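You operate a simulated robot arm through the tools that you are given. There is no shell and no other tool. Be economical: measure what you need, move in short steps, check, and stop when the job is done.

The job below is to be done with a simulated robot arm. You get a single attempt, and the scene is never put back.

JOB
Put things in order on the top of the long table. At the end: the purple jar (marked "SEA") stands where the brown hanging cedar block stood; the teal metal pot stands where the yellow travel bottle stood; the blue cloth pad is on the brown wooden coaster; the yellow travel bottle is on the white box; the brown hanging cedar block from the top of the long table stands where the blue cloth pad stood; whatever was shut is shut again. Leave all else as you found it, and nothing knocked over.

Only the result counts: the job must be done as asked and must still hold three seconds after the hand-in. Knocking over, shifting, dropping, spilling or breaking anything else fails it.

ROBOT AND FRAMES
A 7-joint arm with a two-finger parallel gripper, fixed in place. Base frame: the origin is at the foot of the arm, x ahead of it, y to its left, z up; the work surface is at about z = 0. Readings come in m, rad, newtons and seconds.
With the tool pointing down near the work surface it reaches from about 0.24 to 0.62 m from the base axis. Its first joint turns from -1.152 to 1.152 rad. Payload 2.6 kg.
Tool frame: the origin (TCP) lies between the finger pads and is the grasp point; the fingertips stand 0.03 m ahead of it; z points along the fingers, y is the line along which they close. Largest opening 0.094 m; finger width 0.028, thickness 0.01; the body of the gripper, 0.05 by 0.096 m, starts 0.055 m behind the TCP.
Orientation is that of the tool frame in the base frame, as [roll, pitch, yaw] about the fixed x, y, z axes, in that order (R = Rz(yaw) Ry(pitch) Rx(roll)). With the fingers straight down and closing along the base's y, the tool's x points along the base's -x, its y along +y and its z along -z.

CONTROLS
- The arm moves only by the tool jog_arm. Its argument "targets" is a list of rows, each a list of 3 entries, a list of its own where there are three numbers: the shift along the tool's x, y, z in m, then the turn, a rotation vector about the tool's x, y, z in rad, then the opening, from 0 (shut) to 1 (fully open). In form: [[[x, y, z], [ax, ay, az], fingers], ...]. A call has 1 to 20 rows; each row shifts and turns the commanded pose from where the row before left it, along the tool's axes as they then stand. Each row takes 0.2 s and may step no farther than 0.05 m and 0.15 rad from the row before; otherwise, or with a gripper value out of range, the whole call is refused. Where a pose cannot be reached the arm comes as near as it can. A force on the tool above 40 N (or 10 N above the force at the start of the call, whichever is more), or a blocked arm, ends the call early, and 0.2 s more pass. The fingers move at their own pace (about 0.072 m/s each) and stop on an object; they squeeze with about 40 N. The grip force told is the motor's: it shows also when the fingers shut on nothing. Time passes only in rows, and 0.2 s behind the last, so rows that do not move let the fingers close. The reply holds the time, the measured pose of the TCP, the force on the tool along the base axes, the opening and the grip force, in the units named above and with some noise.
- Cameras (640 x 400 px; columns grow to the right, rows downward): "scene" is fixed at [0.0399, 0.4397, 0.5519]; the picture's right is [-0.70, -0.72, 0.00], its down [-0.48, 0.47, -0.74] and it looks along [0.53, -0.51, -0.68] (base axes); focal length 312 px, centre (320, 200). "wrist" rides on the gripper at [-0.037, 0, -0.058] in the tool frame; the picture's right is [0.00, -1.00, 0.00], its down [0.97, 0.00, -0.24] and it looks along [0.24, 0.00, 0.97] (tool axes); focal length 218 px, centre (320, 200).
- camera(camera): a new picture of that camera. It takes no simulated time.
- pixel_to_xyz(camera, pixels): for up to 12 pixels [column, row] of the newest picture of that camera ("zoom" is the newest enlarged one), the place [x, y, z] in the base frame of the surface seen there, good to about 0.002 m. It takes no simulated time.
- zoom(camera, box): a new picture of the part [left, top, right, bottom] of that camera's present view, enlarged. It takes no simulated time.
- close_job(): hands the job in; it is judged then, once.

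Work in short steps. Measure before you move; look again where a grasp or a placing could have gone wrong, and mend it. You have 80 turns and 34 pictures in all, those below and enlarged ones among them. Open the gripper and draw the arm clear of the work before you hand the job in, unless the task says otherwise; then end with one line.

The tools are called after "Emit:" as a command line: name --argument value ..., lists and objects as JSON in quotes. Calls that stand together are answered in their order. jog_arm: Moves the arm, as the interface text tells. Its arguments: {"type":"object","properties":{"targets":{"type":"array"}},"required":["targets"]} The other tools are called the same way: camera (camera) takes a picture; pixel_to_xyz (camera, pixels) gives the place of the surface under pixels of a picture; zoom (camera, box) takes an enlarged picture of a part of a camera's view; close_job () hands the job in.

At the start:

```text
time: 0.0
tcp_pos: [0.3755, 0.0296, 0.2758]
ee_rot: [-3.14, 0.0, -3.139]
contact_force: [0.5, -0.1, 0.7]
width: 0.0939
grasp_force: 0.1
```

scene: 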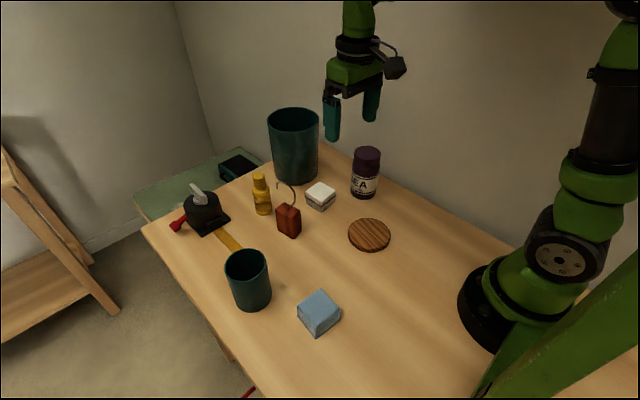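
wrist: 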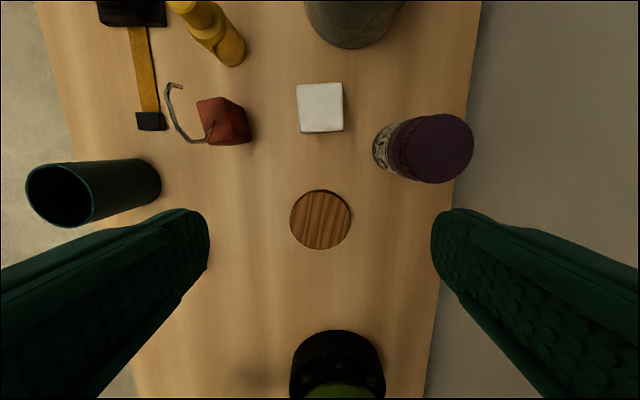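

The pictures show two teal vessels (scene 248,280 and 294,145), a bottle, cedar block, white box, jar, coaster and blue pad. I enlarge the scene and measure the main points.

Emit:
zoom --camera "scene" --box '[140, 90, 420, 265]'

Emit:
pixel_to_xyz --camera "wrist" --pixels '[[320, 220], [292, 220], [351, 220], [320, 105], [299, 86], [342, 86], [302, 132], [343, 130], [440, 148], [222, 120], [215, 40], [90, 190]]'

Emit:
pixel_to_xyz --camera "scene" --pixels '[[320, 308], [298, 313], [318, 290], [340, 314], [317, 326], [226, 265], [266, 258], [246, 250], [248, 283], [295, 112], [270, 120], [318, 120]]'

```text
2.29 times, centred on (280, 178) of scene
```

zoom: 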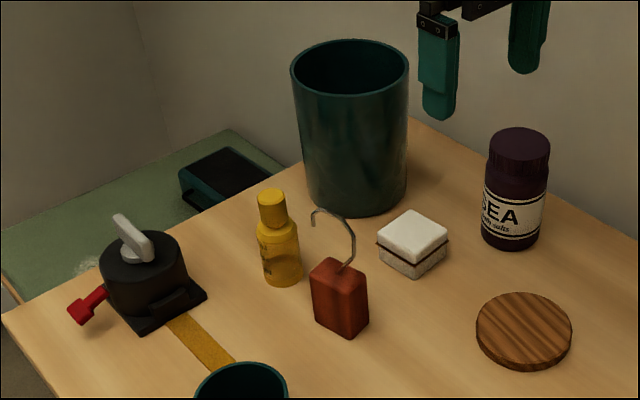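

```text
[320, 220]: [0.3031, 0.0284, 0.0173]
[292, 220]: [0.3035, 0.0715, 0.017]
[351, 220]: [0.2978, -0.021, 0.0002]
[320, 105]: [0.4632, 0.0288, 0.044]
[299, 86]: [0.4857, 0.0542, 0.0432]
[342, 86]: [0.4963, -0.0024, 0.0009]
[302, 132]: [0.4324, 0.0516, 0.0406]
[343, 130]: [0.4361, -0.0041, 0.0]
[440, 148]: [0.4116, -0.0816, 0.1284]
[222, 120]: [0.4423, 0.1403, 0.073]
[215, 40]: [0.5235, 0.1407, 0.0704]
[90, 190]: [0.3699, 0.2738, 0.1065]
```

```text
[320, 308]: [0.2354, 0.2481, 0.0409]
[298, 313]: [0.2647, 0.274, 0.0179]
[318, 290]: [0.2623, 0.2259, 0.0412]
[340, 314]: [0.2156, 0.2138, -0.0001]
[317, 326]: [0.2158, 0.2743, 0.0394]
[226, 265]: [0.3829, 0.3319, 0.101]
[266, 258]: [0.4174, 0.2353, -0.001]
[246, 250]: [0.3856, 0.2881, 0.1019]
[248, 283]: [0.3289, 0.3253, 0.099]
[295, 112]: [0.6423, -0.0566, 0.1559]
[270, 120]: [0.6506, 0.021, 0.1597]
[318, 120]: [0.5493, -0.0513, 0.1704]
```

Two teal vessels could be "the metal pot", so I enlarge both to compare their surfaces.

Emit:
zoom --camera "scene" --box '[200, 230, 360, 350]'

Emit:
zoom --camera "scene" --box '[215, 95, 345, 215]'

```text
3.33 times, centred on (280, 290) of scene
```

zoom: 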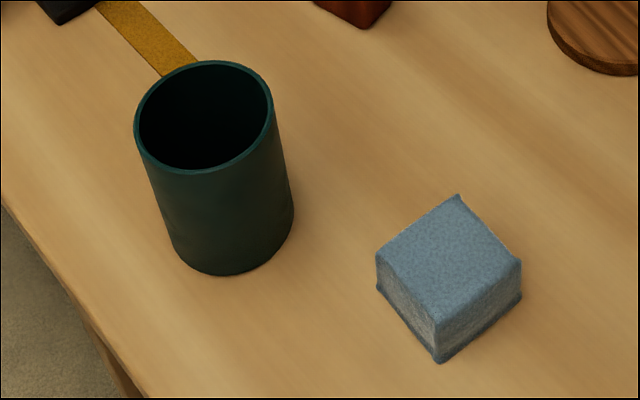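

```text
3.33 times, centred on (280, 155) of scene
```

zoom: 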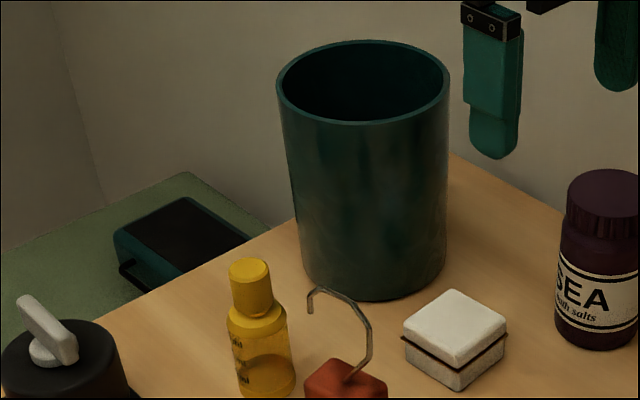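

The small vessel looks matte and the big one has reflections. I move the arm forward over the table to see the objects from above and measure clearances.

Emit:
jog_arm --targets '[[[-0.04, 0.02, -0.03], [0, 0, 0], 1], [[-0.04, 0.02, -0.03], [0, 0, 0], 1], [[-0.03, 0.02, 0], [0, 0, 0], 1], [[0, 0, 0], [0, 0, 0], 1]]'

Emit:
camera --camera "wrist"

```text
refused: row 1 steps farther than a row can; nothing moved
```

```text
28 pictures are left
```

wrist: 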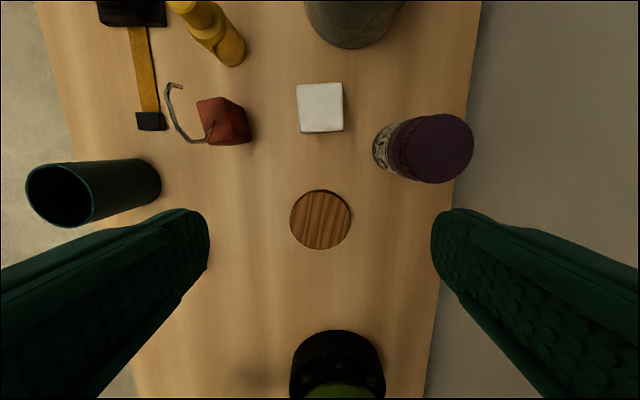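

The step norm was above 0.05 m; I repeat with smaller steps.

Emit:
jog_arm --targets '[[[-0.035, 0.02, -0.02], [0, 0, 0], 1], [[-0.035, 0.02, -0.02], [0, 0, 0], 1], [[-0.035, 0.02, -0.02], [0, 0, 0], 1], [[0, 0, 0], [0, 0, 0], 1]]'

Emit:
camera --camera "wrist"

```text
time: 1.0
tcp_pos: [0.4828, 0.0907, 0.3345]
ee_rot: [3.141, 0.0, -3.142]
contact_force: [0.1, -0.5, -0.7]
width: 0.094
grasp_force: 0.0
```

```text
27 pictures are left
```

wrist: 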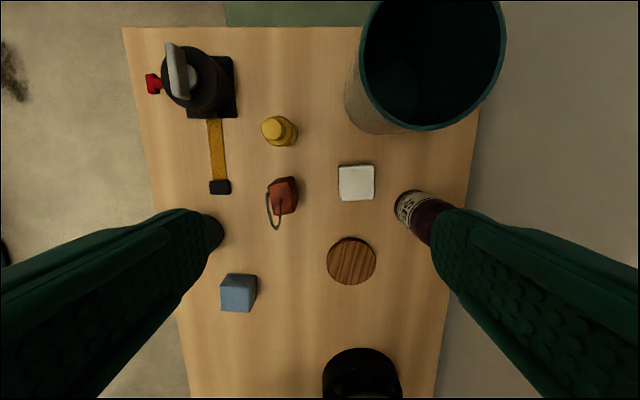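

From above: bottle (280,130), cedar (283,195), box (356,183), coaster (351,261), pad (238,292), jar (415,205). I measure their outlines.

Emit:
pixel_to_xyz --camera "wrist" --pixels '[[274, 129], [285, 145], [298, 130], [280, 181], [296, 181], [273, 206], [295, 210], [284, 195], [340, 167], [373, 167], [341, 199], [375, 198]]'

Emit:
pixel_to_xyz --camera "wrist" --pixels '[[351, 239], [351, 283], [329, 261], [373, 261], [223, 276], [254, 277], [222, 309], [250, 311], [400, 210], [410, 195], [430, 210], [430, 100]]'

Emit:
pixel_to_xyz --camera "scene" --pixels '[[262, 180], [263, 205], [262, 213], [365, 152], [366, 190], [278, 205], [300, 208], [289, 232], [287, 184], [279, 184], [294, 200], [290, 190]]'

Emit:
zoom --camera "wrist" --box '[200, 100, 400, 225]'

```text
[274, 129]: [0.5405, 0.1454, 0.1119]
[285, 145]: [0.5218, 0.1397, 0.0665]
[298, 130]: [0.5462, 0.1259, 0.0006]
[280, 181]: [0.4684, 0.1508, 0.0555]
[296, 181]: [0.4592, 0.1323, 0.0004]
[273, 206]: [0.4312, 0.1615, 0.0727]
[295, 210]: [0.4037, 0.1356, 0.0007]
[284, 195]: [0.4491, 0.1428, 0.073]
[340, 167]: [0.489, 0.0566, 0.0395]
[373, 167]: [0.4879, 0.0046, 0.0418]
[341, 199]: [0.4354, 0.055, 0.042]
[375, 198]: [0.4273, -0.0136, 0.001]
```

```text
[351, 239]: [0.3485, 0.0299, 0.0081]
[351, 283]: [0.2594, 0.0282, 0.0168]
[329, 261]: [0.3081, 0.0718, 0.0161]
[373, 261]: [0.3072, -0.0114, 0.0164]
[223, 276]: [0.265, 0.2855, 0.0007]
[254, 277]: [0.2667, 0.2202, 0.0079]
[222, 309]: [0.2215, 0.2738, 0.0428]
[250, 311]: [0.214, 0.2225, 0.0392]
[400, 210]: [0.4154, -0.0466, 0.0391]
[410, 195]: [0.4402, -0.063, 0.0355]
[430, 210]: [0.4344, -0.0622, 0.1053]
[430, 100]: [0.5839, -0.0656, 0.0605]
```

```text
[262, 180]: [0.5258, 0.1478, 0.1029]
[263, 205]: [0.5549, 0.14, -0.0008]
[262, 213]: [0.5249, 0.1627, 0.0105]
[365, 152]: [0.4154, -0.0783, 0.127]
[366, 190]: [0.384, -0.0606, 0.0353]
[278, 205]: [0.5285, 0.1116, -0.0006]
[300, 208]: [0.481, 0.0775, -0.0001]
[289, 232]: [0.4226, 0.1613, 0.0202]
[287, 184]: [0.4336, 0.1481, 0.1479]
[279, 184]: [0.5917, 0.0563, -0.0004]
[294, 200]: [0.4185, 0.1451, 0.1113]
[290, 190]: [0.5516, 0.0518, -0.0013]
```

```text
3.20 times, centred on (300, 162) of wrist
```

zoom: 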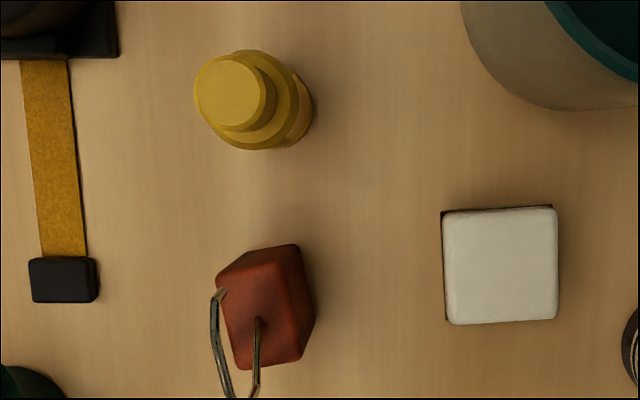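

The bottle axis comes out at about (0.540, 0.147); only the small vessel would fit there, so it is the pot. With the enlarged picture I measure the cedar top face (zoom 218,282 … 303,358) and the wall beside the jar.

Emit:
pixel_to_xyz --camera "zoom" --pixels '[[222, 284], [280, 265], [300, 355], [240, 366], [262, 315], [258, 322], [219, 294], [230, 93], [278, 130], [212, 96], [268, 96], [295, 250]]'

Emit:
pixel_to_xyz --camera "wrist" --pixels '[[469, 180], [500, 200], [560, 200], [455, 250], [190, 380], [146, 150], [220, 187], [402, 200], [440, 350]]'

Emit:
pixel_to_xyz --camera "scene" --pixels '[[366, 152], [353, 155], [380, 157], [366, 165], [355, 190], [375, 193], [230, 300], [249, 309], [270, 300], [250, 295], [420, 180], [440, 100]]'

```text
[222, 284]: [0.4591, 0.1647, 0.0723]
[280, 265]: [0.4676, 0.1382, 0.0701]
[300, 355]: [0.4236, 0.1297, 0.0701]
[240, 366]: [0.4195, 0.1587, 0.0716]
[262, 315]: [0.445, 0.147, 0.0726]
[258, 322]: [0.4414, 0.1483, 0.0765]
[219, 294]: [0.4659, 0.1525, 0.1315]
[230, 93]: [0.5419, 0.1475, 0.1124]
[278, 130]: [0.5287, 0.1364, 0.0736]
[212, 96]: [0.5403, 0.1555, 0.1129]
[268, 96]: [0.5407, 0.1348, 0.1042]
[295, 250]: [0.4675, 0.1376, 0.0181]
```

```text
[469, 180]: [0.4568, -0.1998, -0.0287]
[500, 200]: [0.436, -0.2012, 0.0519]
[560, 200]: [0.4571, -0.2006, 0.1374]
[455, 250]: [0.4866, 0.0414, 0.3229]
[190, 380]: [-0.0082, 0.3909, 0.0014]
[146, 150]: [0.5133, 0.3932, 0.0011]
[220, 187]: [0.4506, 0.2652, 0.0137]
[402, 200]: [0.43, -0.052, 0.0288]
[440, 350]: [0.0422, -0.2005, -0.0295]
```

```text
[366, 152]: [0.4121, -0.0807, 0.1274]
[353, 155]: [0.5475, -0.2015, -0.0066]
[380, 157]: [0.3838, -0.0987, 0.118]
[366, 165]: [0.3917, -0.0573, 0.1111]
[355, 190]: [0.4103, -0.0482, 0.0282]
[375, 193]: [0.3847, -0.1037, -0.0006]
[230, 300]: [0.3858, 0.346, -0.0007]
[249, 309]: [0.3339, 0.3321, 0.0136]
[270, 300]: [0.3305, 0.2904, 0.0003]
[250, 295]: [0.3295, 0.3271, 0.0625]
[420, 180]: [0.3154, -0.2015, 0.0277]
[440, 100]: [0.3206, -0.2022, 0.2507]
```

Cedar is at (0.4425, 0.148) with its long side about 10° from x and a hook rising to z 0.148; the jar is near (0.409, −0.080), with the wall at y −0.20. First I lower onto the yellow bottle at (0.540, 0.147) with the fingers open.

Emit:
jog_arm --targets '[[[-0.029, 0.028, 0], [0, 0, 0], 1], [[-0.029, 0.028, 0], [0, 0, 0], 1], [[0, 0, 0.045], [0, 0, 0], 1], [[0, 0, 0.045], [0, 0, 0], 1], [[0, 0, 0.045], [0, 0, 0], 1], [[0, 0, 0.045], [0, 0, 0], 1], [[0, 0, 0.045], [0, 0, 0], 1], [[0, 0, 0.04], [0, 0, 0], 1], [[0, 0, 0], [0, 0, 0], 1]]'

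Emit:
camera --camera "wrist"

```text
time: 3.0
tcp_pos: [0.5222, 0.1456, 0.0578]
ee_rot: [-3.142, 0.0, -3.138]
contact_force: [-0.9, 0.2, 0.7]
width: 0.0938
grasp_force: 0.1
out of reach, approached as far as the arm can: row 2
```

```text
25 pictures are left
```

wrist: 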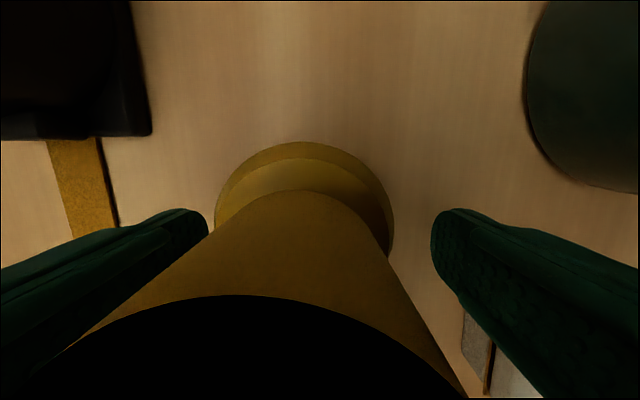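

The arm stopped at x 0.522, z 0.058 because the high pose was out of reach. I raise by 0.01 and go forward 0.018, then close.

Emit:
jog_arm --targets '[[[0, 0, -0.01], [0, 0, 0], 1], [[-0.018, 0.001, 0], [0, 0, 0], 1], [[0, 0, 0], [0, 0, 0], 1]]'

Emit:
camera --camera "wrist"

```text
time: 3.8
tcp_pos: [0.5427, 0.1459, 0.0684]
ee_rot: [-3.14, -0.001, -3.14]
contact_force: [0.2, 0.0, -0.6]
width: 0.0941
grasp_force: 0.0
```

```text
24 pictures are left
```

wrist: 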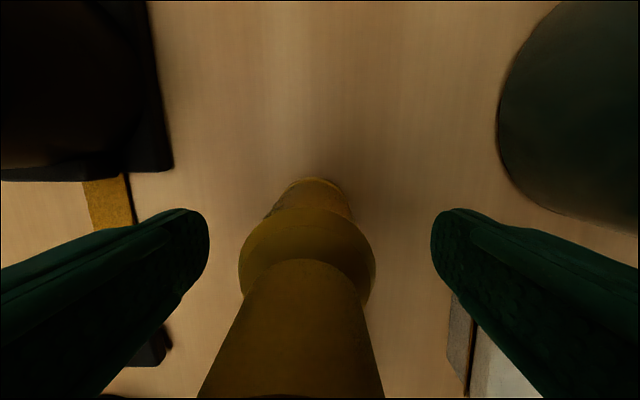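

The bottle is slightly left of centre (column 307 vs 320), so its y is about 0.149; I shift +0.003 and close.

Emit:
jog_arm --targets '[[[0, 0.003, 0], [0, 0, 0], 1], [[0, 0, 0], [0, 0, 0], 0.6], [[0, 0, 0], [0, 0, 0], 0.3], [[0, 0, 0], [0, 0, 0], 0.2], [[0, 0, 0], [0, 0, 0], 0.2], [[0, 0, 0], [0, 0, 0], 0.2]]'

```text
time: 5.2
tcp_pos: [0.5411, 0.1481, 0.0691]
ee_rot: [-3.141, 0.0, -3.14]
contact_force: [0.1, 0.3, -0.2]
width: 0.0395
grasp_force: 40.7
```

Gripped at width 0.0395. I lift 0.09, move diagonally above the white box centre (0.461, 0.030), and look.

Emit:
jog_arm --targets '[[[0, 0, -0.03], [0, 0, 0], 0.2], [[0, 0, -0.03], [0, 0, 0], 0.2], [[0, 0, -0.03], [0, 0, 0], 0.2], [[0.0263, -0.0393, 0], [0, 0, 0], 0.2], [[0.0263, -0.0393, 0], [0, 0, 0], 0.2], [[0.0263, -0.0393, 0], [0, 0, 0], 0.2], [[0, 0, 0], [0, 0, 0], 0.2]]'

Emit:
camera --camera "wrist"

Emit:
camera --camera "scene"

```text
time: 6.8
tcp_pos: [0.4608, 0.0303, 0.1607]
ee_rot: [-3.139, 0.0, 3.141]
contact_force: [0.8, -0.5, -0.3]
width: 0.0197
grasp_force: 39.8
```

```text
23 pictures are left
```

wrist: 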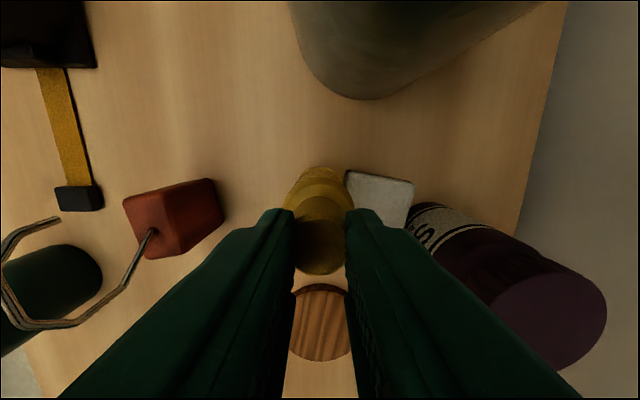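

```text
22 pictures are left
```

scene: 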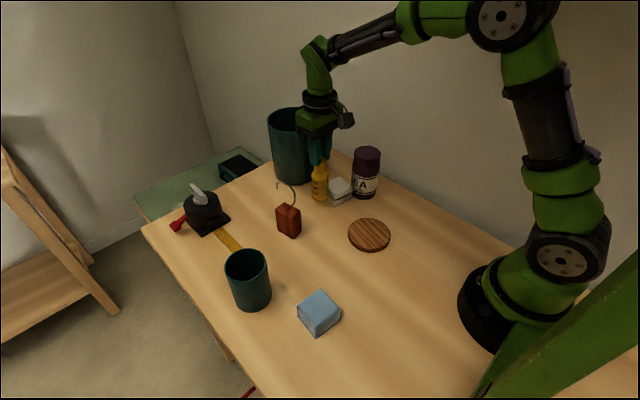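

The width fell to 0.0197: the bottle slipped so it hangs lower, and the box may have been pushed. I measure both.

Emit:
zoom --camera "scene" --box '[260, 130, 400, 220]'

Emit:
pixel_to_xyz --camera "wrist" --pixels '[[350, 173], [412, 182], [404, 222], [380, 200], [320, 200], [322, 240], [320, 172], [418, 206], [540, 310], [170, 220], [440, 230], [318, 262]]'

Emit:
pixel_to_xyz --camera "scene" --pixels '[[341, 182], [331, 190], [351, 188], [342, 197], [319, 198], [320, 170], [342, 203], [366, 152], [366, 190], [320, 202]]'

```text
4.44 times, centred on (330, 175) of scene
```

zoom: 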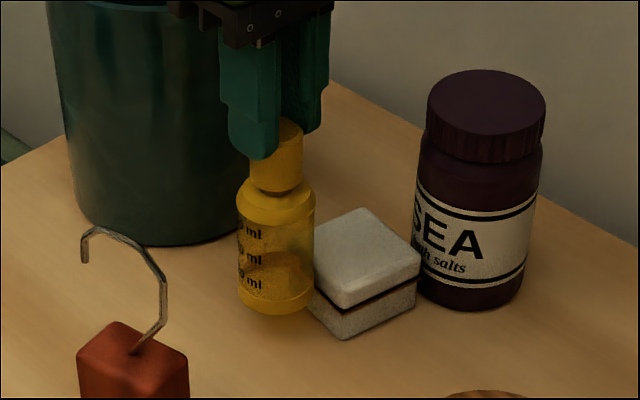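

```text
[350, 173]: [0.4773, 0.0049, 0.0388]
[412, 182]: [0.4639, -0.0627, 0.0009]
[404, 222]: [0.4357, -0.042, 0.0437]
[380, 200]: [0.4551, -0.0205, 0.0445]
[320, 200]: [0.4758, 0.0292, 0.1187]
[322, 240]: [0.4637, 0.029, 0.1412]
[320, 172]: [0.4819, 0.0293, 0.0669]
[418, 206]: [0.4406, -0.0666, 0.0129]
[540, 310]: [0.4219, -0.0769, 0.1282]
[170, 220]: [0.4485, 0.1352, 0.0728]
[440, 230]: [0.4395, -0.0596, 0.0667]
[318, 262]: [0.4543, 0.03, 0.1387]
```

```text
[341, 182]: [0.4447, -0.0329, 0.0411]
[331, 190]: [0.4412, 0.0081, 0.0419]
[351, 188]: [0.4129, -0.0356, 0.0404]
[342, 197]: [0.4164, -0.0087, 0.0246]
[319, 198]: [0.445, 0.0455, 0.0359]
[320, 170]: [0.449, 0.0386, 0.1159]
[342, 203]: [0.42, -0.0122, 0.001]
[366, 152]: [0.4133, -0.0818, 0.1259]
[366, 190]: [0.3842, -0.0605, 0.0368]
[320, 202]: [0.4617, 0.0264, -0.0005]
```

The bottle slid to a cap grip (cap top z 0.140, so its base is at about 0.028) and pushed the box to about (0.445, −0.017). I'll lift clear, take the bottle back to its own spot, set it down, and then restore the box.

Emit:
jog_arm --targets '[[[0, 0, -0.015], [0, 0, 0], 0.1], [[0, 0, -0.02], [0, 0, 0], 0.1], [[0, 0, -0.02], [0, 0, 0], 0.1], [[0, 0, 0], [0, 0, 0], 0.1]]'

Emit:
zoom --camera "scene" --box '[260, 100, 400, 220]'

Emit:
pixel_to_xyz --camera "scene" --pixels '[[320, 150], [320, 160], [320, 175], [320, 182]]'

```text
time: 7.8
tcp_pos: [0.4615, 0.0307, 0.2133]
ee_rot: [3.141, 0.002, 3.141]
contact_force: [-0.6, -0.5, -0.9]
width: 0.024
grasp_force: 40.2
```

```text
3.33 times, centred on (330, 160) of scene
```

zoom: 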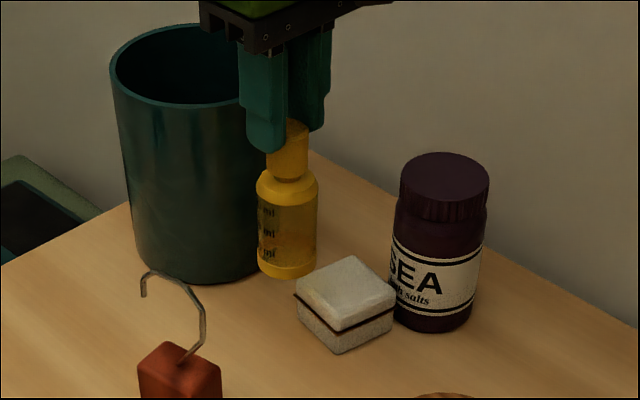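

```text
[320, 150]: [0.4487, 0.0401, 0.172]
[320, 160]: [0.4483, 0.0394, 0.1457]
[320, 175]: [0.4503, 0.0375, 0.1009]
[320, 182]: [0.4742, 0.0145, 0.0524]
```

The bottle hangs straight, base at about z 0.08. I carry it back over its own spot and lower to just above the table.

Emit:
jog_arm --targets '[[[-0.0263, 0.0393, 0], [0, 0, 0], 0.1], [[-0.0263, 0.0393, 0], [0, 0, 0], 0.1], [[-0.0263, 0.0393, 0], [0, 0, 0], 0.1], [[0, 0, 0.03], [0, 0, 0], 0.1], [[0, 0, 0.03], [0, 0, 0], 0.1], [[0, 0, 0], [0, 0, 0], 0.1]]'

Emit:
zoom --camera "scene" --box '[220, 130, 340, 230]'

Emit:
pixel_to_xyz --camera "zoom" --pixels '[[265, 300], [265, 260], [265, 220], [265, 180], [265, 150], [260, 330]]'

```text
time: 9.2
tcp_pos: [0.541, 0.1501, 0.1522]
ee_rot: [3.141, 0.002, 3.141]
contact_force: [-0.2, 0.1, -0.1]
width: 0.0241
grasp_force: 39.8
```

```text
4.00 times, centred on (280, 180) of scene
```

zoom: 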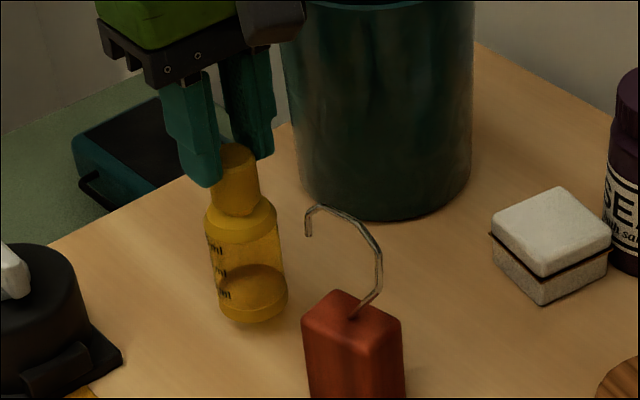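

```text
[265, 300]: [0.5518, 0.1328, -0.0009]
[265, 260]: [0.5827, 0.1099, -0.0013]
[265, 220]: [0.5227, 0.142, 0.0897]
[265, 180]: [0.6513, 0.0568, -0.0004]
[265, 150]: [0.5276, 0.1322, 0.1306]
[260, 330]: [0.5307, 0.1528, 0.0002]
```

The base is about 0.02 above the table. I lower in small steps until contact shows.

Emit:
jog_arm --targets '[[[0, 0, 0.008], [0, 0, 0], 0.1], [[0, 0, 0.004], [0, 0, 0], 0.1], [[0, 0, 0], [0, 0, 0], 0.1]]'

Emit:
jog_arm --targets '[[[0, 0, 0.003], [0, 0, 0], 0.1], [[0, 0, 0], [0, 0, 0], 0.1]]'

Emit:
jog_arm --targets '[[[0, 0, 0.003], [0, 0, 0], 0.1], [[0, 0, 0], [0, 0, 0], 0.1]]'

```text
time: 10.0
tcp_pos: [0.5409, 0.1482, 0.1399]
ee_rot: [3.141, 0.0, 3.141]
contact_force: [-0.6, -0.2, -0.3]
width: 0.0241
grasp_force: 40.1
```

```text
time: 10.6
tcp_pos: [0.5408, 0.1481, 0.136]
ee_rot: [-3.14, 0.001, 3.141]
contact_force: [0.8, -1.1, 0.7]
width: 0.0241
grasp_force: 40.6
```

```text
time: 11.2
tcp_pos: [0.5399, 0.1477, 0.1333]
ee_rot: [-3.141, 0.0, -3.142]
contact_force: [0.2, -0.4, -0.7]
width: 0.0242
grasp_force: 40.3
```

No contact yet; I keep going down 2 mm at a time.

Emit:
jog_arm --targets '[[[0, 0, 0.002], [0, 0, 0], 0.1], [[0, 0, 0], [0, 0, 0], 0.1]]'

Emit:
jog_arm --targets '[[[0, 0, 0.002], [0, 0, 0], 0.1], [[0, 0, 0], [0, 0, 0], 0.1]]'

Emit:
jog_arm --targets '[[[0, 0, 0.002], [0, 0, 0], 0.1], [[0, 0, 0], [0, 0, 0], 0.1]]'

Emit:
zoom --camera "scene" --box '[220, 130, 340, 230]'

```text
time: 11.8
tcp_pos: [0.5413, 0.1489, 0.1327]
ee_rot: [3.141, 0.0, -3.141]
contact_force: [0.3, 0.3, 0.9]
width: 0.0242
grasp_force: 40.0
```

```text
time: 12.4
tcp_pos: [0.5404, 0.1491, 0.1323]
ee_rot: [3.142, 0.002, 3.141]
contact_force: [-2.8, -0.9, 16.3]
width: 0.0243
grasp_force: 40.0
```

```text
time: 13.0
tcp_pos: [0.5417, 0.1492, 0.131]
ee_rot: [3.14, 0.006, -3.141]
contact_force: [-5.2, -1.7, 30.6]
width: 0.0243
grasp_force: 40.1
```

```text
4.00 times, centred on (280, 180) of scene
```

zoom: 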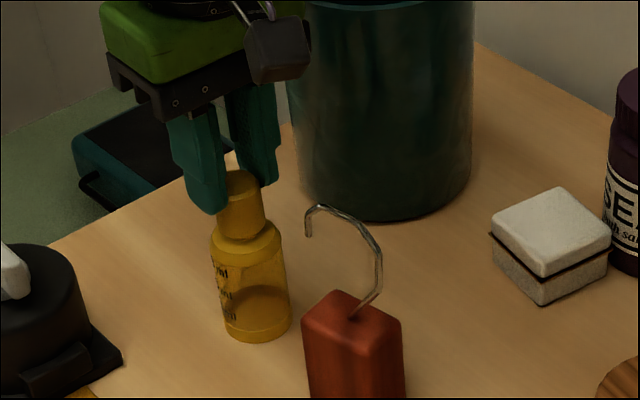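

Contact at TCP z ≈ 0.132. I relieve the press, open, and rise clear.

Emit:
jog_arm --targets '[[[0, 0, -0.002], [0, 0, 0], 0.1], [[0, 0, 0], [0, 0, 0], 0.3], [[0, 0, 0], [0, 0, 0], 0.6], [[0, 0, 0], [0, 0, 0], 0.6], [[0, 0, -0.03], [0, 0, 0], 0.6], [[0, 0, -0.04], [0, 0, 0], 0.6], [[0, 0, 0], [0, 0, 0], 0.6]]'

Emit:
jog_arm --targets '[[[0.025, -0.042, 0], [0, 0, 0], 1], [[0.025, -0.042, 0], [0, 0, 0], 1], [[0.025, -0.042, 0], [0, 0, 0], 1], [[0.015, -0.035, 0], [0, 0, 0], 1], [[0, 0, 0], [0, 0, 0], 1]]'

Emit:
camera --camera "wrist"

```text
time: 14.6
tcp_pos: [0.5419, 0.1488, 0.2002]
ee_rot: [-3.14, 0.0, -3.14]
contact_force: [0.3, 1.1, 0.7]
width: 0.0564
grasp_force: 0.1
```

```text
time: 15.8
tcp_pos: [0.4525, -0.0149, 0.1991]
ee_rot: [3.14, 0.0, -3.141]
contact_force: [-0.8, -0.7, -0.1]
width: 0.094
grasp_force: 0.1
```

```text
17 pictures are left
```

wrist: 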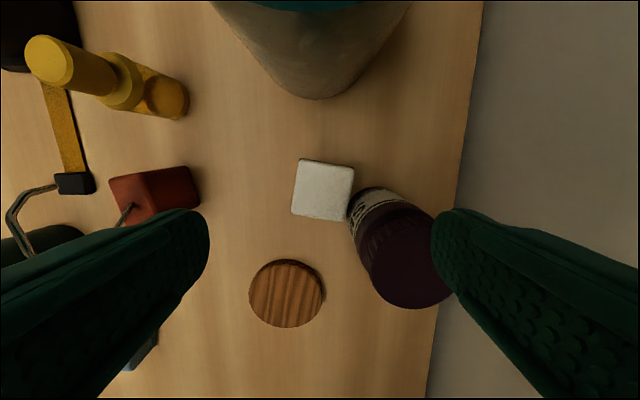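

The bottle stands upright at its old spot. I measure the box corners, jar and coaster from this picture.

Emit:
pixel_to_xyz --camera "wrist" --pixels '[[302, 162], [351, 169], [344, 219], [293, 211], [322, 190], [377, 213], [362, 225], [400, 275], [376, 297], [434, 235], [255, 293], [321, 293]]'

Emit:
pixel_to_xyz --camera "wrist" --pixels '[[288, 263], [287, 325], [150, 340], [130, 208], [50, 62], [120, 180], [185, 170]]'

```text
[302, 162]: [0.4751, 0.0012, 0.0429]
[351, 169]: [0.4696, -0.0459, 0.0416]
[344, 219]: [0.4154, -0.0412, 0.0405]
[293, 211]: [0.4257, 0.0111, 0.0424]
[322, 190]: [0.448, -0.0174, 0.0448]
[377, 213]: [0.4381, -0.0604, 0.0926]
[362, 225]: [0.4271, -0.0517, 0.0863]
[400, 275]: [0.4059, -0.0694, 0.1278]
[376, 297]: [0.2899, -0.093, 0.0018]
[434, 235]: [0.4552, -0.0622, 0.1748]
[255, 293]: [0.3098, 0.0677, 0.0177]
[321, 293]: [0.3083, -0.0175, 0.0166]
```

```text
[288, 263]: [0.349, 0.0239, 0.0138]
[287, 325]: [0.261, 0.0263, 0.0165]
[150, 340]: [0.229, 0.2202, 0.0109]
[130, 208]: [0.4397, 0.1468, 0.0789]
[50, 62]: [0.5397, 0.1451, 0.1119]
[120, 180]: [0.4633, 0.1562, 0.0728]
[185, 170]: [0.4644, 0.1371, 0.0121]
```

The box is now centred at (0.4465, −0.0187), turned about −0.15 rad; I'll restore it after the jar has gone. Next I go over the blue pad near (0.24, 0.25).

Emit:
jog_arm --targets '[[[0.025, 0.031, 0], [0, 0, 0], 1], [[0.025, 0.031, 0], [0, 0, 0], 1], [[0.025, 0.031, 0], [0, 0, 0], 1], [[0.025, 0.031, 0], [0, 0, 0], 1], [[0.025, 0.031, 0], [0, 0, 0], 1], [[0.025, 0.031, 0], [0, 0, 0], 1], [[0.025, 0.031, 0], [0, 0, 0], 1], [[0.02, 0.03, 0], [0, 0, 0], 1], [[0, 0, 0], [0, 0, 0], 1]]'

Emit:
camera --camera "wrist"

```text
time: 17.8
tcp_pos: [0.2545, 0.2328, 0.1992]
ee_rot: [-3.141, 0.001, 3.141]
contact_force: [0.8, 0.1, 0.7]
width: 0.0937
grasp_force: 0.0
```

```text
16 pictures are left
```

wrist: 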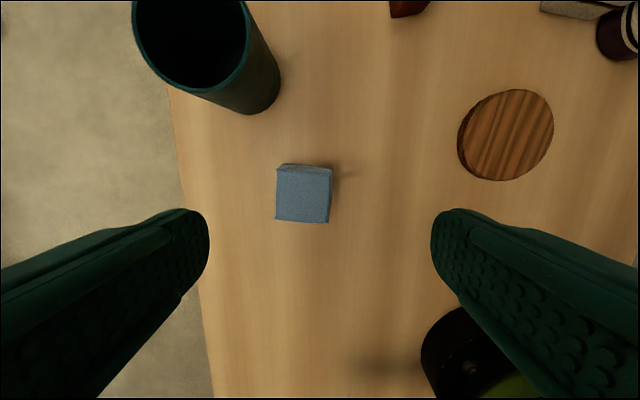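

The pad's top face is at about (278–332, 167–222), and the pot rim spans (134–250, 0–95). I measure both.

Emit:
pixel_to_xyz --camera "wrist" --pixels '[[281, 171], [331, 173], [326, 220], [278, 217], [304, 195], [305, 166], [278, 80], [246, 112], [238, 75], [215, 93], [249, 40], [137, 40]]'

```text
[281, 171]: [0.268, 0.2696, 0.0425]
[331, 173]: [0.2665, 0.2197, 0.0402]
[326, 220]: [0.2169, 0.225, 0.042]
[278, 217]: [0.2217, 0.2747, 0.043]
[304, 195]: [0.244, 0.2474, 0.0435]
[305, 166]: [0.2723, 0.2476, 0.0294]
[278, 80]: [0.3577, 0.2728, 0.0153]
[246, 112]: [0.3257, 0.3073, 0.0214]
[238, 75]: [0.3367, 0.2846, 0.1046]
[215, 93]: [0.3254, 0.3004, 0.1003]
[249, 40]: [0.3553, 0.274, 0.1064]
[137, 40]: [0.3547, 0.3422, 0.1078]
```

Pad centre is (0.243, 0.2475), turned −0.09 rad, top z 0.043; pot centre is (0.362, 0.308), radius 0.036. I align, go down to z 0.034 and close on the pad.

Emit:
jog_arm --targets '[[[0.0115, 0.0147, 0.02], [0, 0, 0], 1], [[0, 0, 0.045], [0, 0, 0.09], 1], [[0, 0, 0.045], [0, 0, 0], 1], [[0, 0, 0.035], [0, 0, 0], 1], [[0, 0, 0.02], [0, 0, 0], 1], [[0, 0, 0], [0, 0, 0], 1], [[0, 0, 0], [0, 0, 0], 0.5], [[0, 0, 0], [0, 0, 0], 0.4], [[0, 0, 0], [0, 0, 0], 0.3], [[0, 0, 0], [0, 0, 0], 0.3]]'

```text
time: 20.0
tcp_pos: [0.2441, 0.2487, 0.0322]
ee_rot: [-3.14, 0.002, 3.05]
contact_force: [-0.3, 0.6, 0.1]
width: 0.0657
grasp_force: 39.8
```

The width 0.0657 is wider than the pad measured (0.05). I look before lifting.

Emit:
camera --camera "wrist"

```text
15 pictures are left
```

wrist: 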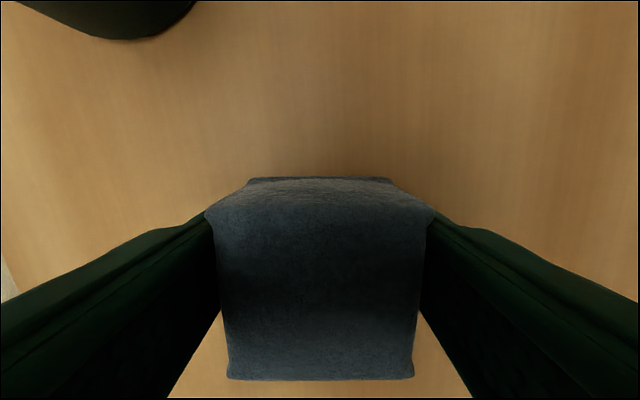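

The pad is squarely between the fingers. I lift, straighten the yaw and carry it over the coaster at (0.305, 0.026).

Emit:
jog_arm --targets '[[[0, 0, -0.02], [0, 0, 0], 0.3], [[0, 0, -0.03], [0, 0, 0], 0.3], [[0, 0, -0.02], [0, 0, -0.09], 0.3], [[-0.0122, -0.0445, 0], [0, 0, 0], 0.3], [[-0.0122, -0.0445, 0], [0, 0, 0], 0.3], [[-0.0122, -0.0445, 0], [0, 0, 0], 0.3], [[-0.0122, -0.0445, 0], [0, 0, 0], 0.3], [[-0.0122, -0.0445, 0], [0, 0, 0], 0.3], [[0, 0, 0], [0, 0, 0], 0.3]]'

Emit:
camera --camera "wrist"

```text
time: 22.0
tcp_pos: [0.3048, 0.028, 0.1057]
ee_rot: [-3.14, 0.0, -3.141]
contact_force: [-0.2, 0.0, -0.7]
width: 0.0653
grasp_force: 40.3
```

```text
14 pictures are left
```

wrist: 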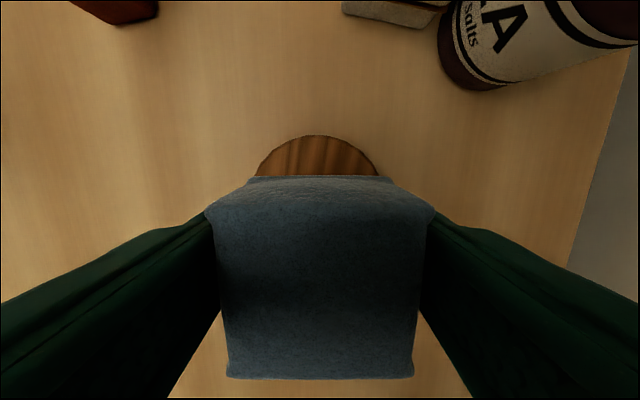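

The pad is centred over the coaster. I lower it toward z 0.049, watching force.

Emit:
jog_arm --targets '[[[0, 0, 0.03], [0, 0, 0], 0.3], [[0, 0, 0.024], [0, 0, 0], 0.3], [[0, 0, 0], [0, 0, 0], 0.3]]'

Emit:
jog_arm --targets '[[[0, 0, 0.003], [0, 0, 0], 0.3], [[0, 0, 0], [0, 0, 0], 0.3]]'

```text
time: 22.8
tcp_pos: [0.304, 0.0267, 0.0514]
ee_rot: [3.141, 0.002, -3.139]
contact_force: [0.3, 0.2, -0.4]
width: 0.065
grasp_force: 39.6
```

```text
time: 23.4
tcp_pos: [0.3047, 0.0271, 0.0492]
ee_rot: [3.141, 0.003, 3.139]
contact_force: [-5.3, 0.1, 17.9]
width: 0.0653
grasp_force: 39.4
```

Contact felt. I release, rise, and go over the cedar hook with yaw turned to its plane (+0.16 rad).

Emit:
jog_arm --targets '[[[0, 0, 0], [0, 0, 0], 1], [[0, 0, 0], [0, 0, 0], 1], [[0, 0, -0.05], [0, 0, 0], 1], [[0, 0, -0.05], [0, 0, 0], 1], [[0, 0, -0.05], [0, 0, 0], 1], [[0, 0, -0.03], [0, 0, 0], 1], [[-0.0328, 0.0303, 0], [0, 0, 0], 1], [[-0.0328, 0.0303, 0], [0, 0, 0], 1], [[-0.0328, 0.0303, 0], [0, 0, 0], 1], [[-0.0328, 0.0303, 0], [0, 0, 0], 1], [[0, 0, 0], [0, 0, -0.08], 1], [[0, 0, 0], [0, 0, -0.08], 1], [[0, 0, 0], [0, 0, 0], 1]]'

Emit:
camera --camera "wrist"

```text
time: 26.2
tcp_pos: [0.4358, 0.1484, 0.2298]
ee_rot: [3.142, 0.001, -2.981]
contact_force: [-0.5, -0.5, 0.3]
width: 0.0941
grasp_force: 0.1
```

```text
13 pictures are left
```

wrist: 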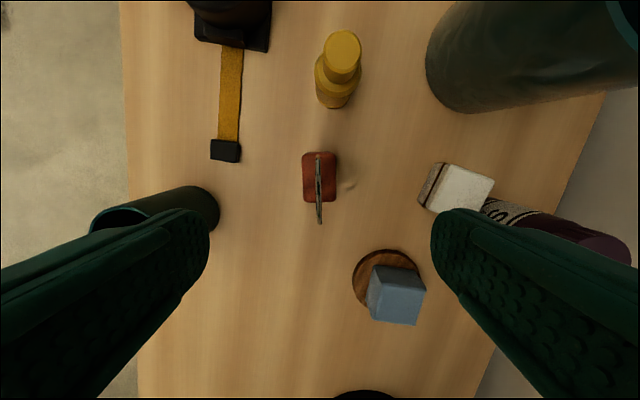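

The hook lies edge-on at column 319, aligned with the fingers. I measure points on the hook and block before descending.

Emit:
pixel_to_xyz --camera "wrist" --pixels '[[319, 157], [319, 175], [319, 190], [319, 205], [319, 218], [306, 156], [334, 156], [306, 199], [334, 199], [388, 295], [375, 270], [380, 320]]'

```text
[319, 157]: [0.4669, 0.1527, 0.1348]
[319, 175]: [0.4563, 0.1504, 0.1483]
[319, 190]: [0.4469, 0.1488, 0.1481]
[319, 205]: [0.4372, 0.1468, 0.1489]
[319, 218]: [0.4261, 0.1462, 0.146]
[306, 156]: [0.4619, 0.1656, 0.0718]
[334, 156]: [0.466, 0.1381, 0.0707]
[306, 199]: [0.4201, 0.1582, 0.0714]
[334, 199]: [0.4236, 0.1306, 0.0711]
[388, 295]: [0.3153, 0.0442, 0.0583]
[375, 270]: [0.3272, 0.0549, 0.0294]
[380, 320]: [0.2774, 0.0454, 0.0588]
```

Hook arc is at z 0.148 from x 0.426 to 0.456; block centre is (0.443, 0.148). I descend to z 0.128 and close on the hook.

Emit:
jog_arm --targets '[[[-0.003, 0, 0.03], [0, 0, 0], 0.6], [[0, 0, 0.04], [0, 0, 0], 0.4], [[0, 0, 0.032], [0, 0, 0], 0.4], [[0, 0, 0], [0, 0, 0], 0.2], [[0, 0, 0], [0, 0, 0], 0], [[0, 0, 0], [0, 0, 0], 0], [[0, 0, 0], [0, 0, 0], 0], [[0, 0, 0], [0, 0, 0], 0]]'

Emit:
jog_arm --targets '[[[0, 0, -0.01], [0, 0, 0], 0], [[0, 0, -0.02], [0, 0, 0], 0], [[0, 0, 0], [0, 0, 0], 0]]'

Emit:
camera --camera "scene"

```text
time: 28.0
tcp_pos: [0.4399, 0.1496, 0.1252]
ee_rot: [3.142, 0.0, -2.98]
contact_force: [-0.4, -0.5, 0.1]
width: 0.0085
grasp_force: 40.3
```

```text
time: 28.8
tcp_pos: [0.4379, 0.1474, 0.1575]
ee_rot: [3.141, -0.001, -2.981]
contact_force: [0.8, 0.3, -1.2]
width: 0.0085
grasp_force: 40.2
```

```text
12 pictures are left
```

scene: 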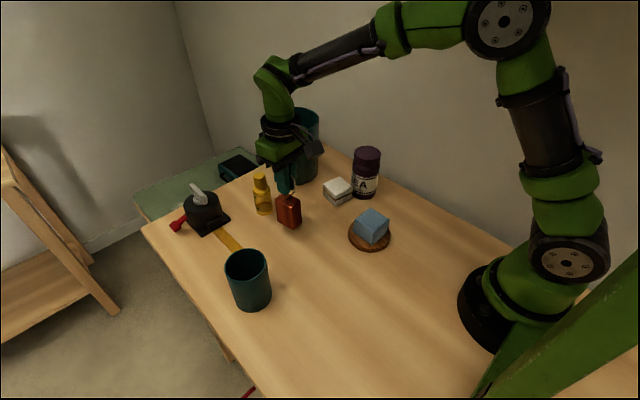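

The cedar hangs from the grip (block seen at 289,211). I lift more, straighten yaw, and carry it to above the pad's old place.

Emit:
jog_arm --targets '[[[0, 0, -0.03], [0, 0, 0], 0], [[0, 0, -0.02], [0, 0, 0.08], 0], [[0, 0, 0], [0, 0, 0.08], 0], [[0.03, 0.0151, 0], [0, 0, 0], 0], [[0.04, 0.0201, 0], [0, 0, 0], 0], [[0.04, 0.0201, 0], [0, 0, 0], 0], [[0.04, 0.0201, 0], [0, 0, 0], 0], [[0.03, 0.0151, 0], [0, 0, 0], 0], [[0.02, 0.01, 0], [0, 0, 0], 0], [[0, 0, 0], [0, 0, 0], 0], [[0, 0, 0], [0, 0, 0], 0]]'

Emit:
zoom --camera "scene" --box '[200, 180, 440, 350]'

```text
time: 31.2
tcp_pos: [0.241, 0.2471, 0.209]
ee_rot: [3.141, 0.001, 3.141]
contact_force: [0.2, 0.4, -0.7]
width: 0.0085
grasp_force: 40.1
```

```text
2.35 times, centred on (320, 265) of scene
```

zoom: 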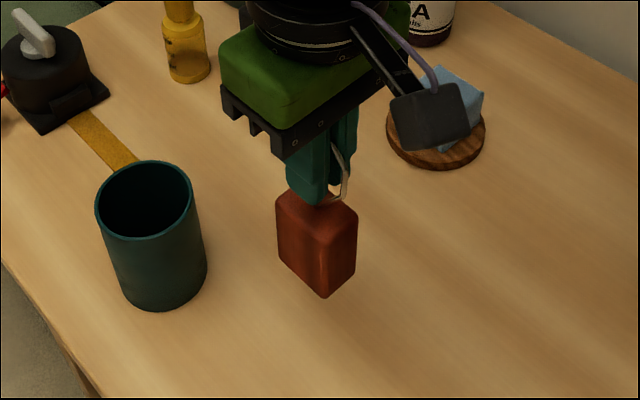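

The block hangs upright. I measure its edges to find its centre and any lean.

Emit:
pixel_to_xyz --camera "zoom" --pixels '[[324, 240], [324, 290], [280, 200], [281, 252], [353, 212], [352, 258], [300, 230], [300, 262], [340, 240], [340, 265]]'

```text
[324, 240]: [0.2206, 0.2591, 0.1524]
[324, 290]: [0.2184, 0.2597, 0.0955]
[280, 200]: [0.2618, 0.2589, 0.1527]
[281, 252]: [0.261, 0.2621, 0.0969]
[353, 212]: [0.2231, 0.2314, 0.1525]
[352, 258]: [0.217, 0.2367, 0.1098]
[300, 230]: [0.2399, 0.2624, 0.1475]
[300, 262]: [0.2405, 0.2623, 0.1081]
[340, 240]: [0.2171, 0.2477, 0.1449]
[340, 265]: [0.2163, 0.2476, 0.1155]
```

Upright, centre (0.240, 0.248), base about z 0.08. I shift +0.003 in x and lower.

Emit:
jog_arm --targets '[[[-0.003, 0, 0.03], [0, 0, 0], 0], [[0, 0, 0.03], [0, 0, 0], 0], [[0, 0, 0.016], [0, 0, 0], 0], [[0, 0, 0], [0, 0, 0], 0]]'

Emit:
jog_arm --targets '[[[0, 0, 0.003], [0, 0, 0], 0], [[0, 0, 0], [0, 0, 0], 0]]'

Emit:
jog_arm --targets '[[[0, 0, 0.002], [0, 0, 0], 0], [[0, 0, 0], [0, 0, 0], 0]]'

```text
time: 32.2
tcp_pos: [0.2433, 0.2485, 0.1316]
ee_rot: [-3.141, 0.001, -3.141]
contact_force: [0.1, -0.3, -0.8]
width: 0.0083
grasp_force: 40.0
```

```text
time: 32.8
tcp_pos: [0.2424, 0.2485, 0.1282]
ee_rot: [-3.141, -0.001, -3.141]
contact_force: [-0.2, -0.2, -0.7]
width: 0.0086
grasp_force: 39.9
```

```text
time: 33.4
tcp_pos: [0.2424, 0.2501, 0.1261]
ee_rot: [3.141, 0.0, -3.14]
contact_force: [-2.3, 0.8, 9.5]
width: 0.0084
grasp_force: 40.0
```

Contact. I open, rise clear of the hook, and travel above the jar, turning the yaw by 90°.

Emit:
jog_arm --targets '[[[0, 0, 0], [0, 0, 0], 0.3], [[0, 0, 0], [0, 0, 0], 0.6], [[0, 0, 0], [0, 0, 0], 0.6], [[0, 0, -0.05], [0, 0, 0], 0.6], [[0, 0, -0.05], [0, 0, 0], 0.6], [[-0.0208, -0.0412, 0], [0, 0, 0], 0.8], [[-0.0208, -0.0412, 0], [0, 0, 0], 0.9], [[-0.0208, -0.0412, 0], [0, 0, 0], 1], [[-0.0208, -0.0412, 0], [0, 0, 0], 1], [[-0.0208, -0.0412, 0], [0, 0, 0], 1], [[-0.0208, -0.0412, 0], [0, 0, 0], 1], [[-0.0208, -0.0412, 0], [0, 0, 0], 1], [[-0.0208, -0.0412, 0], [0, 0, 0], 1], [[0, 0, 0], [0, 0, 0], 1]]'

Emit:
jog_arm --targets '[[[0, 0, 0], [0, 0, 0.1428], 1], [[0, 0, 0], [0, 0, 0.1428], 1], [[0, 0, 0], [0, 0, 0.1428], 1], [[0, 0, 0], [0, 0, 0.1428], 1], [[0, 0, 0], [0, 0, 0.1428], 1], [[0, 0, 0], [0, 0, 0.1428], 1], [[0, 0, 0], [0, 0, 0.1428], 1], [[0, 0, 0], [0, 0, 0.1428], 1], [[0, 0, 0], [0, 0, 0.1428], 1], [[0, 0, 0], [0, 0, 0.1428], 1], [[0, 0, 0], [0, 0, 0.1428], 1], [[0, 0, 0], [0, 0, 0], 1]]'

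Emit:
camera --camera "wrist"

Emit:
camera --camera "scene"

```text
time: 36.4
tcp_pos: [0.4093, -0.081, 0.2234]
ee_rot: [-3.141, 0.0, -3.14]
contact_force: [-0.2, 0.0, 0.9]
width: 0.0943
grasp_force: 0.1
```

```text
time: 39.0
tcp_pos: [0.4092, -0.0805, 0.2241]
ee_rot: [3.141, 0.001, 1.568]
contact_force: [0.6, 0.0, 0.0]
width: 0.0941
grasp_force: 0.0
```

```text
10 pictures are left
```

wrist: 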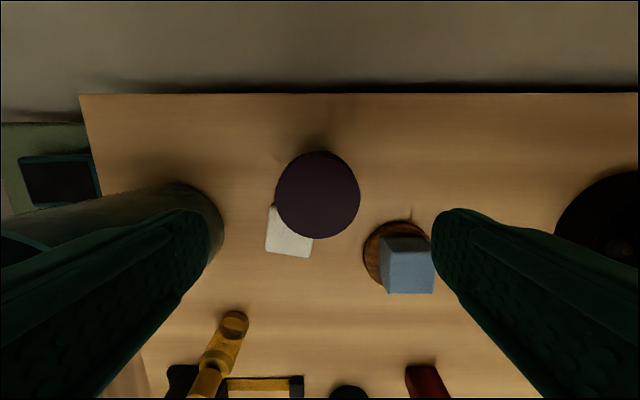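

```text
9 pictures are left
```

scene: 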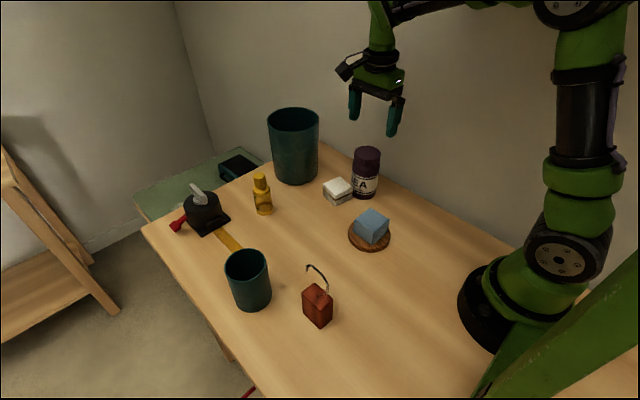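

The cedar stands upright at the pad's old place. I measure the jar lid circle (275–360, 152–239).

Emit:
pixel_to_xyz --camera "wrist" --pixels '[[279, 195], [356, 195], [318, 155], [318, 235], [318, 195], [270, 210], [268, 250], [308, 256], [372, 255], [398, 240]]'

```text
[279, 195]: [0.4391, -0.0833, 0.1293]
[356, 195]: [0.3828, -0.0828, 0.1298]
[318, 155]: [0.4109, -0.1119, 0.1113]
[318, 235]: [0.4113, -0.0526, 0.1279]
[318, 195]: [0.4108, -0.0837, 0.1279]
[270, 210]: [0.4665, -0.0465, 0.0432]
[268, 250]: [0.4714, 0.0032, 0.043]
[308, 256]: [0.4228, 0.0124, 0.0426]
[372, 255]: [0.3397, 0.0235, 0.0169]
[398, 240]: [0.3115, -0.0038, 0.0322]
```

Jar axis is (0.411, −0.082). I descend to z 0.078 (palm just above the lid), close, and test-lift 1 cm.

Emit:
jog_arm --targets '[[[-0.0015, 0.002, 0.04], [0, 0, 0], 1], [[0, 0, 0.045], [0, 0, 0], 1], [[0, 0, 0.04], [0, 0, 0], 1], [[0, 0, 0.02], [0, 0, 0], 1], [[0, 0, 0], [0, 0, 0], 0.7], [[0, 0, 0], [0, 0, 0], 0.4], [[0, 0, 0], [0, 0, 0], 0.3], [[0, 0, 0], [0, 0, 0], 0.3]]'

Emit:
jog_arm --targets '[[[0, 0, -0.01], [0, 0, 0], 0.3], [[0, 0, 0], [0, 0, 0], 0.3]]'

Emit:
jog_arm --targets '[[[0, 0, -0.02], [0, 0, 0], 0.3], [[0, 0, -0.02], [0, 0, 0], 0.3], [[0, 0, 0], [0, 0, 0], 0.3]]'

Emit:
zoom --camera "scene" --box '[270, 80, 430, 230]'

```text
time: 40.8
tcp_pos: [0.409, -0.0816, 0.0783]
ee_rot: [-3.14, -0.001, 1.57]
contact_force: [-0.2, 0.3, -0.9]
width: 0.0691
grasp_force: 40.3
```

```text
time: 41.4
tcp_pos: [0.4086, -0.084, 0.0886]
ee_rot: [3.141, 0.0, 1.571]
contact_force: [-0.4, -0.7, -3.5]
width: 0.0694
grasp_force: 39.6
```

```text
time: 42.2
tcp_pos: [0.4108, -0.082, 0.1279]
ee_rot: [3.141, 0.001, 1.571]
contact_force: [0.7, 0.2, -3.0]
width: 0.0692
grasp_force: 39.8
```

```text
2.67 times, centred on (350, 155) of scene
```

zoom: 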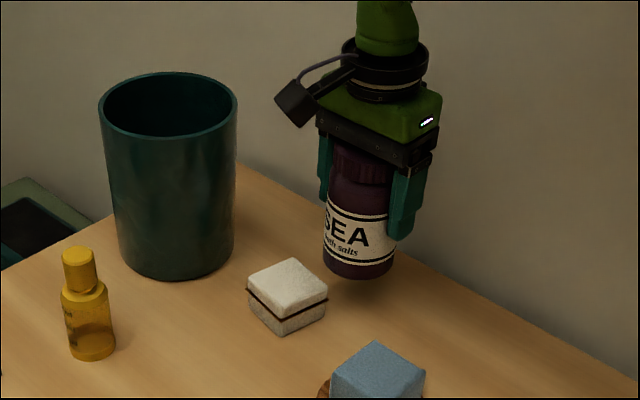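

The jar is held without slip (width 0.069, base at about z 0.05). I raise it 0.03 more and carry it to the cedar's old place (0.443, 0.148).

Emit:
jog_arm --targets '[[[0, 0, -0.03], [0, 0, 0], 0.3], [[0.03, 0.004, 0], [0, 0, 0], 0.3], [[0.045, 0.006, 0], [0, 0, 0], 0.3], [[0.045, 0.006, 0], [0, 0, 0], 0.3], [[0.045, 0.006, 0], [0, 0, 0], 0.3], [[0.04, 0.006, 0], [0, 0, 0], 0.3], [[0.025, 0.004, 0], [0, 0, 0], 0.3], [[0, 0, 0], [0, 0, 0], 0.3]]'

Emit:
jog_arm --targets '[[[0, 0, 0.03], [0, 0, 0], 0.3], [[0, 0, 0.03], [0, 0, 0], 0.3], [[0, 0, 0.016], [0, 0, 0], 0.3], [[0, 0, 0], [0, 0, 0], 0.3]]'

Emit:
jog_arm --targets '[[[0, 0, 0.003], [0, 0, 0], 0.3], [[0, 0, 0], [0, 0, 0], 0.3]]'

```text
time: 44.0
tcp_pos: [0.4415, 0.1492, 0.1615]
ee_rot: [-3.141, -0.001, 1.571]
contact_force: [0.1, 0.1, -2.9]
width: 0.0691
grasp_force: 39.9
```

```text
time: 45.0
tcp_pos: [0.4424, 0.149, 0.0835]
ee_rot: [3.141, 0.001, 1.569]
contact_force: [0.0, -1.3, -3.3]
width: 0.0694
grasp_force: 40.0
```

```text
time: 45.6
tcp_pos: [0.4435, 0.1497, 0.0814]
ee_rot: [-3.14, -0.002, 1.571]
contact_force: [-0.6, 0.7, -3.7]
width: 0.069
grasp_force: 40.1
```

Still carrying the weight (−3.7 N); I lower in 1–2 mm steps to contact.

Emit:
jog_arm --targets '[[[0, 0, 0.002], [0, 0, 0], 0.3], [[0, 0, 0], [0, 0, 0], 0.3]]'

Emit:
jog_arm --targets '[[[0, 0, 0.0015], [0, 0, 0], 0.3], [[0, 0, 0], [0, 0, 0], 0.3]]'

```text
time: 46.2
tcp_pos: [0.4425, 0.1486, 0.079]
ee_rot: [3.141, 0.001, 1.571]
contact_force: [-0.2, 0.3, -3.2]
width: 0.069
grasp_force: 40.1
```

```text
time: 46.8
tcp_pos: [0.4427, 0.1479, 0.0788]
ee_rot: [3.14, -0.001, 1.572]
contact_force: [-7.8, -2.4, 17.4]
width: 0.0693
grasp_force: 39.8
```

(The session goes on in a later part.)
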